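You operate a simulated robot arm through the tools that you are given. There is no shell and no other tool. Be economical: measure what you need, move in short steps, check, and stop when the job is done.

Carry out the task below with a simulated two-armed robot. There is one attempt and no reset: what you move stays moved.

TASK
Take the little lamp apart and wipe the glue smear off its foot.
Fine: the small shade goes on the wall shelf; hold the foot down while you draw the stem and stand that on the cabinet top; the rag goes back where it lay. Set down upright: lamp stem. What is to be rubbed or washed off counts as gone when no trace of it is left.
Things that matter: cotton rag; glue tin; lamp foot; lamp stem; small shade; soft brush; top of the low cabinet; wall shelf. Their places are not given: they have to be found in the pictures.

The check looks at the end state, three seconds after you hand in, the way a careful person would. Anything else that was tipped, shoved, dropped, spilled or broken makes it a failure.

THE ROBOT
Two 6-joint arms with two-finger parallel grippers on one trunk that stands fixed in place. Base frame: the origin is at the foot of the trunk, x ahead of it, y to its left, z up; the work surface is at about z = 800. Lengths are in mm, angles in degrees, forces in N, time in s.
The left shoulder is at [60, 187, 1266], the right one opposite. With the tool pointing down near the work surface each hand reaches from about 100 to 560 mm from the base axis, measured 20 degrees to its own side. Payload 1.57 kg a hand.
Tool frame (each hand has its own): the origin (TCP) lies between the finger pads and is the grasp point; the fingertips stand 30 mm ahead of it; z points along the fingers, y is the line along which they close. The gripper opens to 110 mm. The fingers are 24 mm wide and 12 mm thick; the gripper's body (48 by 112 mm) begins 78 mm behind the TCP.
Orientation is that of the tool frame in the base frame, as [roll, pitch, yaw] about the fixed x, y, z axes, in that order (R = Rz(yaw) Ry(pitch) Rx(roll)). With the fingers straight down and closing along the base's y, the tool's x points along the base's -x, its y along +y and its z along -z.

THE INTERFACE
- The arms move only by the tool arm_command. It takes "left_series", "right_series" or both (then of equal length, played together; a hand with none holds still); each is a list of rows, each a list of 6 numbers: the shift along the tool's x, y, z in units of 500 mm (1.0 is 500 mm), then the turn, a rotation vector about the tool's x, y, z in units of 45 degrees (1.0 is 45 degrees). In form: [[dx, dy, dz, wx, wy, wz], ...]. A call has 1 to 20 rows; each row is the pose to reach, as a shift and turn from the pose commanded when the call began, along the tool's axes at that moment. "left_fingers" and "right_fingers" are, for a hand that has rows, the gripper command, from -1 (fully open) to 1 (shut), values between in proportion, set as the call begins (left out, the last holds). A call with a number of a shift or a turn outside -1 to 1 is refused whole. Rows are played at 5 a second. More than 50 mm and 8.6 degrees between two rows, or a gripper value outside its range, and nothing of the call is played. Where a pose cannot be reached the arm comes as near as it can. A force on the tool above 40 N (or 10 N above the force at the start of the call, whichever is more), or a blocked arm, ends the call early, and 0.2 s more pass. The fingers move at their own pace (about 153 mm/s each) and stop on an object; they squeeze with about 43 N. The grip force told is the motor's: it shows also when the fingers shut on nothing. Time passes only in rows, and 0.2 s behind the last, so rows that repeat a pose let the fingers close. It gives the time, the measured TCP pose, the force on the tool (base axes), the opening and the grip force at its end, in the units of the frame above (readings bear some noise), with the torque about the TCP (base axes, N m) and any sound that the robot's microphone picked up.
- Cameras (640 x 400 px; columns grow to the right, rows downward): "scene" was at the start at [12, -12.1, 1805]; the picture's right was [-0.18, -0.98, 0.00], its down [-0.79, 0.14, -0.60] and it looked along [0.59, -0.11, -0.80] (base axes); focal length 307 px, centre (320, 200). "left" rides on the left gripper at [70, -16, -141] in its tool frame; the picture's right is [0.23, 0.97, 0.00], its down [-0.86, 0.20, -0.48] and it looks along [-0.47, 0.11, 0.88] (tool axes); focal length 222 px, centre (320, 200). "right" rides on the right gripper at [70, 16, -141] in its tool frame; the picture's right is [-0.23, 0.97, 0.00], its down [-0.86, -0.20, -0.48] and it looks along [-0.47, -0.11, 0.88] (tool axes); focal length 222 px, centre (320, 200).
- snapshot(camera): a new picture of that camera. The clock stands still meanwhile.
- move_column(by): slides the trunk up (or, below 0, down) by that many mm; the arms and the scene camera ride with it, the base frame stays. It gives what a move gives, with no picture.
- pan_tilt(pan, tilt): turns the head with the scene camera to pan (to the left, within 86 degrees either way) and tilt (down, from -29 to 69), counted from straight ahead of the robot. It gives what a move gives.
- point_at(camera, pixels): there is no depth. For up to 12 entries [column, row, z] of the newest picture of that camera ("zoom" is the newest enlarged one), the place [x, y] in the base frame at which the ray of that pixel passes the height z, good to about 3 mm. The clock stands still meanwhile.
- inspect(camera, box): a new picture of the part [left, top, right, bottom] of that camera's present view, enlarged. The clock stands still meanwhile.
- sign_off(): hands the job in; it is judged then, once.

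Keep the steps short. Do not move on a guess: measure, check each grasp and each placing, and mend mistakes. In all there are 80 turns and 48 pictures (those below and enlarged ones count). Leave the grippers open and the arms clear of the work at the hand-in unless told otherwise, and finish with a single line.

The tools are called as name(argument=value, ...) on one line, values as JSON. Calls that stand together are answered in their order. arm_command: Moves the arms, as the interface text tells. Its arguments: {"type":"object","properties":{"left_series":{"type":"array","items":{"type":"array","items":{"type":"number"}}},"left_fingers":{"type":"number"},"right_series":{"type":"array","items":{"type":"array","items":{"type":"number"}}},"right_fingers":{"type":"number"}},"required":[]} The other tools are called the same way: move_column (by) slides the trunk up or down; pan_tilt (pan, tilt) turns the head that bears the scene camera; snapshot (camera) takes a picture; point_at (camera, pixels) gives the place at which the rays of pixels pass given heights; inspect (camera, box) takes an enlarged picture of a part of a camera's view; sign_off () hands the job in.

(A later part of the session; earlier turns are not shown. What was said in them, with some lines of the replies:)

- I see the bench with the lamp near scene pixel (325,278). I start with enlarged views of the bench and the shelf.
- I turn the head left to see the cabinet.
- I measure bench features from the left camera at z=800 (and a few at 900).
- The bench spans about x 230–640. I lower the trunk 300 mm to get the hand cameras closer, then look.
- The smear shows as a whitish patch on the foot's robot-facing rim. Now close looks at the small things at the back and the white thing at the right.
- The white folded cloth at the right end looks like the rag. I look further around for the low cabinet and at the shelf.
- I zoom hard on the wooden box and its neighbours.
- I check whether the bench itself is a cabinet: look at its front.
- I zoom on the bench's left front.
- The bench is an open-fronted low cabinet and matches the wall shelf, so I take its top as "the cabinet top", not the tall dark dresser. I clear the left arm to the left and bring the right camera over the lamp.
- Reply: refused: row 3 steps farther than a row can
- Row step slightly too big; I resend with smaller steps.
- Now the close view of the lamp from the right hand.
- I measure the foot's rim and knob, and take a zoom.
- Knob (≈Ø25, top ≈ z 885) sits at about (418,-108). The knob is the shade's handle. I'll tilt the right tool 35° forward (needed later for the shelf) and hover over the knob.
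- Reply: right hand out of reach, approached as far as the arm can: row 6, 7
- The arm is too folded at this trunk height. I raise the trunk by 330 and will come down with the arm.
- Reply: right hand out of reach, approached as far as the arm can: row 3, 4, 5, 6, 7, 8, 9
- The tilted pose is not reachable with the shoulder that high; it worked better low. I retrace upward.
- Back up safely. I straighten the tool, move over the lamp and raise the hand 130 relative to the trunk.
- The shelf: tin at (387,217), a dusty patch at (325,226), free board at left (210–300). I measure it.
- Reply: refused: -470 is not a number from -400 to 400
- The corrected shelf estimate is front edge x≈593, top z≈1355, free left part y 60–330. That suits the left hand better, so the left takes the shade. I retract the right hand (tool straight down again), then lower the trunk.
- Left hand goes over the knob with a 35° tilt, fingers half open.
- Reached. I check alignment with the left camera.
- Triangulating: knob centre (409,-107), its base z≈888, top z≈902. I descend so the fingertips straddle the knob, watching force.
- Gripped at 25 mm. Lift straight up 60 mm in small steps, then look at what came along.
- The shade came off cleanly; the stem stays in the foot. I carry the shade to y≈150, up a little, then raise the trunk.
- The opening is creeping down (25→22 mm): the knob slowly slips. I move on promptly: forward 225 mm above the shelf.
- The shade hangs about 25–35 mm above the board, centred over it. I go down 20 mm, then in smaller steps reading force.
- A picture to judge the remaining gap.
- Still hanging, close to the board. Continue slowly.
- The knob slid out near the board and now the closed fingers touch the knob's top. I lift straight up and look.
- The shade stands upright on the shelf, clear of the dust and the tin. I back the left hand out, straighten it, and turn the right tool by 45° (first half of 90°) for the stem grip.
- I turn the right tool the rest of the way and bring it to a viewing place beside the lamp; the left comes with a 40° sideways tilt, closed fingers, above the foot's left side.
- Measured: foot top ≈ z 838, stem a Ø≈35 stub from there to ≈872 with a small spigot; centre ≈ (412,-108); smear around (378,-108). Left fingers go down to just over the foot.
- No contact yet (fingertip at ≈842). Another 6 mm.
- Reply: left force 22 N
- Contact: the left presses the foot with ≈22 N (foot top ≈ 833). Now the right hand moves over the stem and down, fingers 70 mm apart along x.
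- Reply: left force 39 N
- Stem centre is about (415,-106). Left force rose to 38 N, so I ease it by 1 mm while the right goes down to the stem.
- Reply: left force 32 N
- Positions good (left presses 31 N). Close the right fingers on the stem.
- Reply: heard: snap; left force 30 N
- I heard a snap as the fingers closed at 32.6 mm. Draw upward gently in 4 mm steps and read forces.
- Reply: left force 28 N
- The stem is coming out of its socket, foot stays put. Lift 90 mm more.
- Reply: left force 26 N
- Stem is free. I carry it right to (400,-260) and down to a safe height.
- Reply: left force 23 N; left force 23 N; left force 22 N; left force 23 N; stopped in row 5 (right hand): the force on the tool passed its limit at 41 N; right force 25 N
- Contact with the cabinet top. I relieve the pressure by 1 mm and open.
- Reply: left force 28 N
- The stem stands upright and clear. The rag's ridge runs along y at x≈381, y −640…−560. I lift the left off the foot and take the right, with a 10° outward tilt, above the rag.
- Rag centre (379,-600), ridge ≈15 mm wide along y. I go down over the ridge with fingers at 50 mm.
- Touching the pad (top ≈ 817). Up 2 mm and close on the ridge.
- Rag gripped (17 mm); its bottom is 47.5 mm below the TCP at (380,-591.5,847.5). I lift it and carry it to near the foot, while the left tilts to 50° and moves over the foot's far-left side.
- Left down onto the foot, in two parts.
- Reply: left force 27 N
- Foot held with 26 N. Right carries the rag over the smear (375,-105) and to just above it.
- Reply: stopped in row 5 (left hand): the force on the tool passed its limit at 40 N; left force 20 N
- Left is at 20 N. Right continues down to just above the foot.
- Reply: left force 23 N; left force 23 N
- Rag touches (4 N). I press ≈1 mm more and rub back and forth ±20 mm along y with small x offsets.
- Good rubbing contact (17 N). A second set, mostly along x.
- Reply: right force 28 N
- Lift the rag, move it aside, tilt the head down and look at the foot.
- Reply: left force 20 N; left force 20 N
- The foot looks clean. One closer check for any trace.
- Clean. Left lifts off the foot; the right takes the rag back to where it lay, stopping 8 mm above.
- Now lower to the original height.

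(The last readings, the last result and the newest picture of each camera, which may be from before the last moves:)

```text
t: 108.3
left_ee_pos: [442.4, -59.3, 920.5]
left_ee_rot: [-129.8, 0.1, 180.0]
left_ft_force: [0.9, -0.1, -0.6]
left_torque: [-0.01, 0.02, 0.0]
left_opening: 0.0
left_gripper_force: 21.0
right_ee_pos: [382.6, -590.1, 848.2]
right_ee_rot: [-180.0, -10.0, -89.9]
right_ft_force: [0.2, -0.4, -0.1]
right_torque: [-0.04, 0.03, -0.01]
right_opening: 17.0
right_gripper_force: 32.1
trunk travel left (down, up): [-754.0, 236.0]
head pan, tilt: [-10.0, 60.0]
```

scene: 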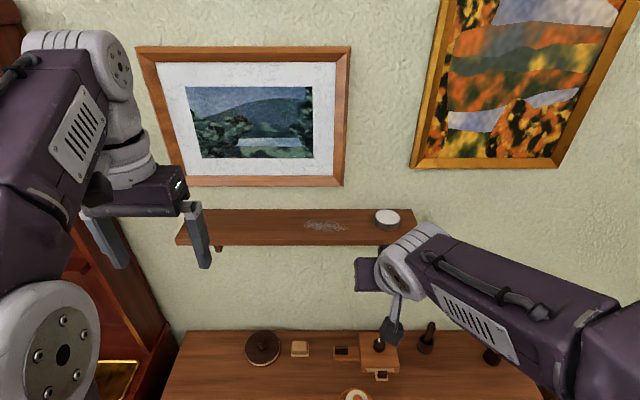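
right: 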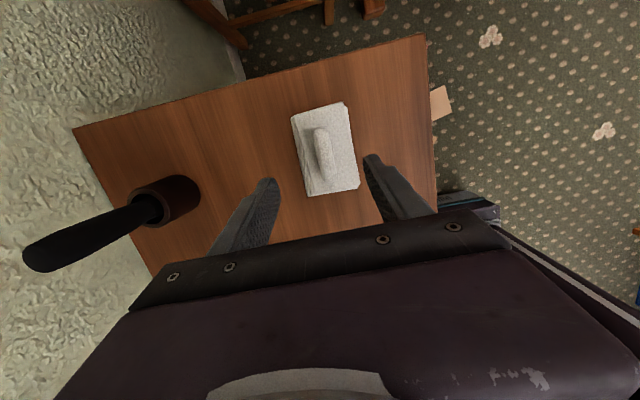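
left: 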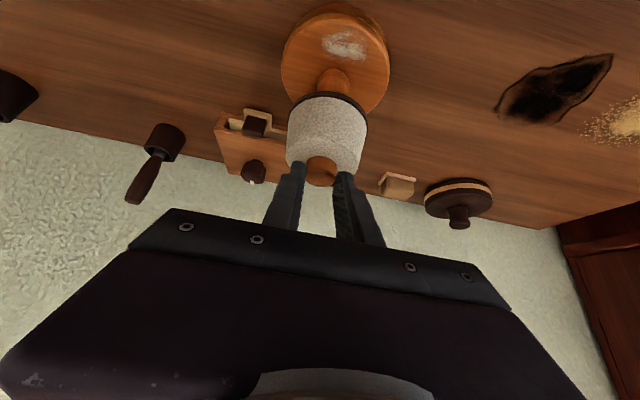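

arm_command(right_series=[[-0.0003, 0, 0.002, 0, 0, 0], [-0.0006, 0, 0.004, 0, 0, 0], [-0.0006, 0, 0.004, 0, 0, 0]])

```text
t: 109.2
left_ee_pos: [441.4, -59.7, 921.0]
left_ee_rot: [-129.9, 0.0, 180.0]
left_ft_force: [0.6, -0.3, 0.3]
left_torque: [-0.01, -0.06, 0.01]
left_opening: 0.1
left_gripper_force: 21.5
right_ee_pos: [382.2, -590.6, 847.8]
right_ee_rot: [-179.8, -10.2, -90.0]
right_ft_force: [-1.0, -2.2, 8.2]
right_torque: [0.27, 0.14, 0.02]
right_opening: 17.0
right_gripper_force: 31.4
trunk travel left (down, up): [-754.0, 236.0]
head pan, tilt: [-10.0, 60.0]
```

Rag rests on the top. Open, then lift straight up; the left retreats up and left, opening.

arm_command(right_series=[[0, 0, 0, 0, 0, 0], [0, 0, 0, 0, 0, 0], [0.004, 0, -0.02, 0, 0, 0], [0.018, 0, -0.1, 0, 0, 0], [0.034, 0, -0.195, 0, 0, 0], [0.05, 0, -0.29, 0, 0, 0], [0.05, 0, -0.29, 0, 0, 0]], right_fingers=0.1, left_series=[[0, -0.06, -0.06, 0, 0, 0], [0, -0.1, -0.14, 0, 0, 0], [0, -0.12, -0.23, 0, 0, 0], [0, -0.14, -0.32, 0, 0, 0], [0, -0.16, -0.4, 0, 0, 0], [0, -0.16, -0.4, 0, 0, 0], [0, -0.16, -0.4, 0, 0, 0]])

snapshot(camera="right")

```text
t: 110.8
left_ee_pos: [440.4, 40.6, 1109.9]
left_ee_rot: [-129.8, 0.0, -180.0]
left_ft_force: [-0.1, -0.5, 0.8]
left_torque: [0.0, 0.02, 0.03]
left_opening: 0.0
left_gripper_force: 21.7
right_ee_pos: [382.6, -588.0, 993.4]
right_ee_rot: [-179.9, -10.1, -90.0]
right_ft_force: [0.8, -0.7, -0.5]
right_torque: [0.0, 0.01, 0.0]
right_opening: 49.6
right_gripper_force: 0.1
trunk travel left (down, up): [-754.0, 236.0]
head pan, tilt: [-10.0, 60.0]
```

```text
2 pictures are left
```

right: 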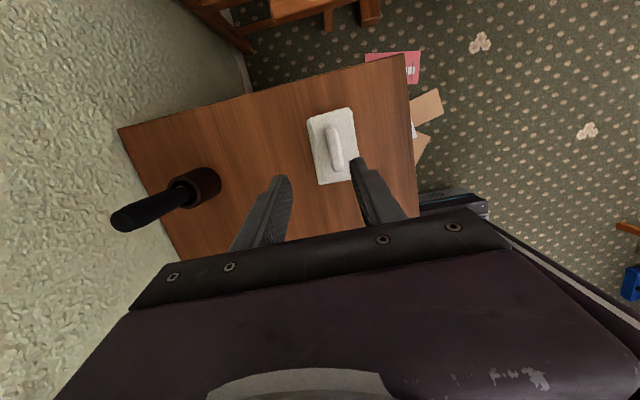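

point_at(camera="right", pixels=[[307, 117, 805], [352, 106, 805], [360, 180, 805], [319, 185, 805]])

arm_command(right_series=[[0, 0, -0.08, 0, 0, 0], [-0.04, 0, -0.16, 0, 0, 0], [-0.1, 0, -0.23, 0, 0, 0], [-0.17, 0, -0.29, 0, 0, 0], [-0.25, 0, -0.34, 0, 0, 0], [-0.25, 0, -0.34, 0, 0, 0]], right_fingers=-1, left_series=[[0.04, 0.04, -0.06, 0, 0, 0], [0.08, 0.08, -0.1, 0, 0, 0], [0.12, 0.11, -0.15, 0, 0, 0], [0.16, 0.12, -0.2, 0, 0, 0], [0.16, 0.12, -0.24, 0, 0, 0], [0.16, 0.12, -0.24, 0, 0, 0]], left_fingers=-1)

pan_tilt(pan=-5, tilt=50)

snapshot(camera="scene")

```text
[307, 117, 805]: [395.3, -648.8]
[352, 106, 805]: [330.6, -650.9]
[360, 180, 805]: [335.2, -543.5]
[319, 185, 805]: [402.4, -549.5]
```

```text
t: 112.2
left_ee_pos: [362.7, 170.7, 1140.2]
left_ee_rot: [-129.9, -0.1, -179.9]
left_ft_force: [-0.6, -0.2, -0.9]
left_torque: [0.0, 0.0, -0.02]
left_opening: 110.0
left_gripper_force: 0.1
right_ee_pos: [378.2, -437.2, 1138.1]
right_ee_rot: [-180.0, -9.9, -90.1]
right_ft_force: [0.4, -0.8, -0.5]
right_torque: [0.07, 0.01, 0.03]
right_opening: 109.7
right_gripper_force: 0.0
trunk travel left (down, up): [-754.0, 236.0]
head pan, tilt: [-10.0, 60.0]
```

```text
t: 112.9
left_ee_pos: [362.6, 170.5, 1139.1]
left_ee_rot: [-129.8, 0.1, 179.9]
left_ft_force: [-0.1, -0.3, -0.1]
left_torque: [-0.01, 0.0, -0.01]
left_opening: 109.8
left_gripper_force: 0.0
right_ee_pos: [378.5, -436.5, 1139.1]
right_ee_rot: [-179.9, -10.1, -90.1]
right_ft_force: [-0.1, -0.4, 0.1]
right_torque: [-0.01, 0.01, 0.0]
right_opening: 110.4
right_gripper_force: 0.0
trunk travel left (down, up): [-754.0, 236.0]
head pan, tilt: [-5.0, 50.0]
```

```text
1 pictures are left
```

scene: 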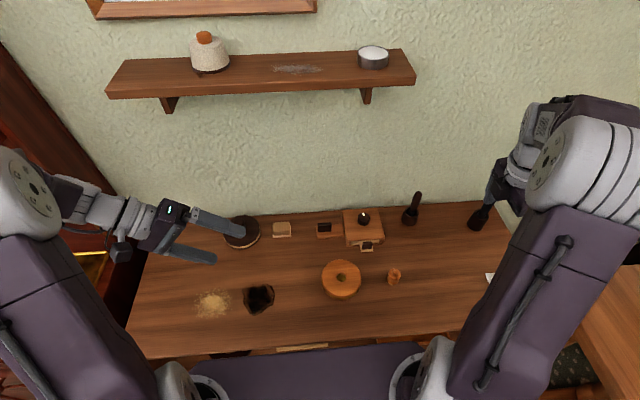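

I check the rag's ridge position from that last right-hand picture (ridge about (330,128)–(338,172)).

point_at(camera="right", pixels=[[329, 128, 830], [338, 170, 830], [334, 149, 830], [330, 145, 805]])

```text
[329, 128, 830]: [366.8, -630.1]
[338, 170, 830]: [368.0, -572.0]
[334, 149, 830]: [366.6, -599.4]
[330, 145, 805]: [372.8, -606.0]
```

The rag ended ≈13 mm off in x (ridge at 367 instead of 380). I'll put that right: descend centred on x=380 with the tips just above the pad, fingers 62 mm apart, and close so the ridge is centred.

arm_command(right_series=[[0.08, 0, 0.05, 0, 0, 0], [0.16, 0.002, 0.1, 0, 0, 0], [0.21, 0.004, 0.17, 0, 0, 0], [0.24, 0.004, 0.25, 0, 0, 0], [0.25, 0.004, 0.34, 0, 0, 0], [0.235, 0.004, 0.42, 0, 0, 0], [0.22, 0.004, 0.5, 0, 0, 0], [0.21, 0.004, 0.57, 0, 0, 0], [0.201, 0.004, 0.616, 0, 0, 0], [0.201, 0.004, 0.616, 0, 0, 0]], right_fingers=-0.13)

```text
t: 115.1
left_ee_pos: [361.8, 171.9, 1140.4]
left_ee_rot: [-129.8, 0.1, 180.0]
left_ft_force: [-0.9, -0.5, -0.2]
left_torque: [-0.01, 0.02, 0.0]
left_opening: 110.0
left_gripper_force: 0.1
right_ee_pos: [379.0, -588.7, 852.8]
right_ee_rot: [-179.8, -10.1, -90.0]
right_ft_force: [-0.3, -0.5, -0.1]
right_torque: [0.02, 0.0, 0.01]
right_opening: 62.2
right_gripper_force: 0.1
trunk travel left (down, up): [-754.0, 236.0]
head pan, tilt: [-5.0, 50.0]
```

arm_command(right_series=[[-0.0006, -0.002, 0.005, 0, 0, 0], [-0.0006, -0.002, 0.005, 0, 0, 0]])

arm_command(right_series=[[0, 0, 0, 0, 0, 0], [0, 0, 0, 0, 0, 0], [0, 0, 0, 0, 0, 0]], right_fingers=1)

```text
t: 115.7
left_ee_pos: [363.0, 172.3, 1139.1]
left_ee_rot: [-129.9, 0.2, 179.9]
left_ft_force: [1.0, 0.1, -0.4]
left_torque: [-0.01, -0.03, 0.02]
left_opening: 110.0
left_gripper_force: 0.0
right_ee_pos: [382.1, -589.6, 851.4]
right_ee_rot: [-179.8, -10.2, -90.1]
right_ft_force: [-0.1, 0.3, -1.2]
right_torque: [-0.01, 0.0, 0.03]
right_opening: 62.5
right_gripper_force: 0.0
trunk travel left (down, up): [-754.0, 236.0]
head pan, tilt: [-5.0, 50.0]
```

```text
t: 116.5
left_ee_pos: [362.0, 171.6, 1139.0]
left_ee_rot: [-129.9, 0.1, -179.9]
left_ft_force: [-0.6, 0.8, -0.2]
left_torque: [0.0, -0.03, 0.03]
left_opening: 110.0
left_gripper_force: 0.1
right_ee_pos: [381.3, -588.4, 852.5]
right_ee_rot: [-179.8, -10.1, -90.1]
right_ft_force: [0.9, -0.2, 1.3]
right_torque: [0.04, 0.0, 0.01]
right_opening: 17.1
right_gripper_force: 32.1
trunk travel left (down, up): [-754.0, 236.0]
head pan, tilt: [-5.0, 50.0]
```

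Ridge gripped at x=381. Open and lift straight up without pressing, then a last look.

arm_command(right_series=[[0, 0, 0, 0, 0, 0], [0, 0, 0, 0, 0, 0], [0.0035, 0, -0.02, 0, 0, 0], [0.018, 0, -0.1, 0, 0, 0], [0.034, 0, -0.195, 0, 0, 0], [0.05, 0, -0.28, 0, 0, 0], [0.05, 0, -0.28, 0, 0, 0]], right_fingers=0.4)

snapshot(camera="right")

```text
t: 118.1
left_ee_pos: [362.6, 170.8, 1138.5]
left_ee_rot: [-129.9, 0.1, 179.9]
left_ft_force: [-0.3, -1.1, -0.2]
left_torque: [0.0, 0.03, 0.03]
left_opening: 109.9
left_gripper_force: 0.0
right_ee_pos: [381.8, -592.2, 993.4]
right_ee_rot: [-180.0, -10.1, -90.1]
right_ft_force: [-0.8, 0.7, 0.9]
right_torque: [0.02, 0.03, -0.01]
right_opening: 32.9
right_gripper_force: 0.1
trunk travel left (down, up): [-754.0, 236.0]
head pan, tilt: [-5.0, 50.0]
```

```text
0 pictures are left
```

right: 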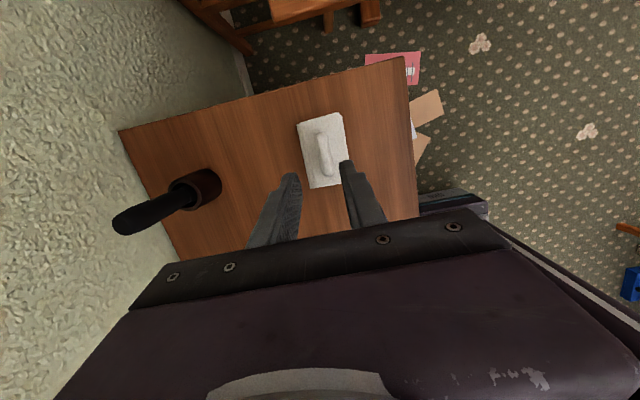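

point_at(camera="right", pixels=[[297, 121, 805], [341, 112, 805], [348, 182, 805], [311, 188, 805], [323, 152, 830]])

arm_command(right_series=[[0, 0, -0.08, 0, 0, 0], [-0.04, 0, -0.16, 0, 0, 0], [-0.1, 0, -0.23, 0, 0, 0], [-0.17, 0, -0.29, 0, 0, 0], [-0.25, 0, -0.34, 0, 0, 0], [-0.25, 0, -0.34, 0, 0, 0]], right_fingers=-1)

```text
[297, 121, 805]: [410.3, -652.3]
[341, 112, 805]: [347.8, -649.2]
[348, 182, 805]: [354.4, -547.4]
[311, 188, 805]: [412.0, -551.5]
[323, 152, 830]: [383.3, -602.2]
```

```text
t: 119.5
left_ee_pos: [361.8, 170.7, 1139.9]
left_ee_rot: [-129.8, 0.1, 179.9]
left_ft_force: [-0.4, -0.5, -0.8]
left_torque: [0.02, 0.06, -0.02]
left_opening: 109.7
left_gripper_force: 0.2
right_ee_pos: [380.6, -437.6, 1138.7]
right_ee_rot: [-179.9, -10.0, -90.0]
right_ft_force: [0.2, 0.4, -0.8]
right_torque: [-0.02, 0.0, 0.02]
right_opening: 109.9
right_gripper_force: 0.0
trunk travel left (down, up): [-754.0, 236.0]
head pan, tilt: [-5.0, 50.0]
```

The rag's corners are now within about 3 mm of their first places, except one that reads about 9 mm off. The shade is on the shelf, the stem stands upright, the foot is clean, and both grippers are open and clear of the work. I hand in.

sign_off()

```text
The job is handed in.
```

Handed in: the shade is on the wall shelf, the stem stands upright on the bench top (which I took to be the low cabinet), the foot shows no glue in the close-up, and the rag is back where it lay; I heard one snap as the fingers closed on the stem, and saw no damage.
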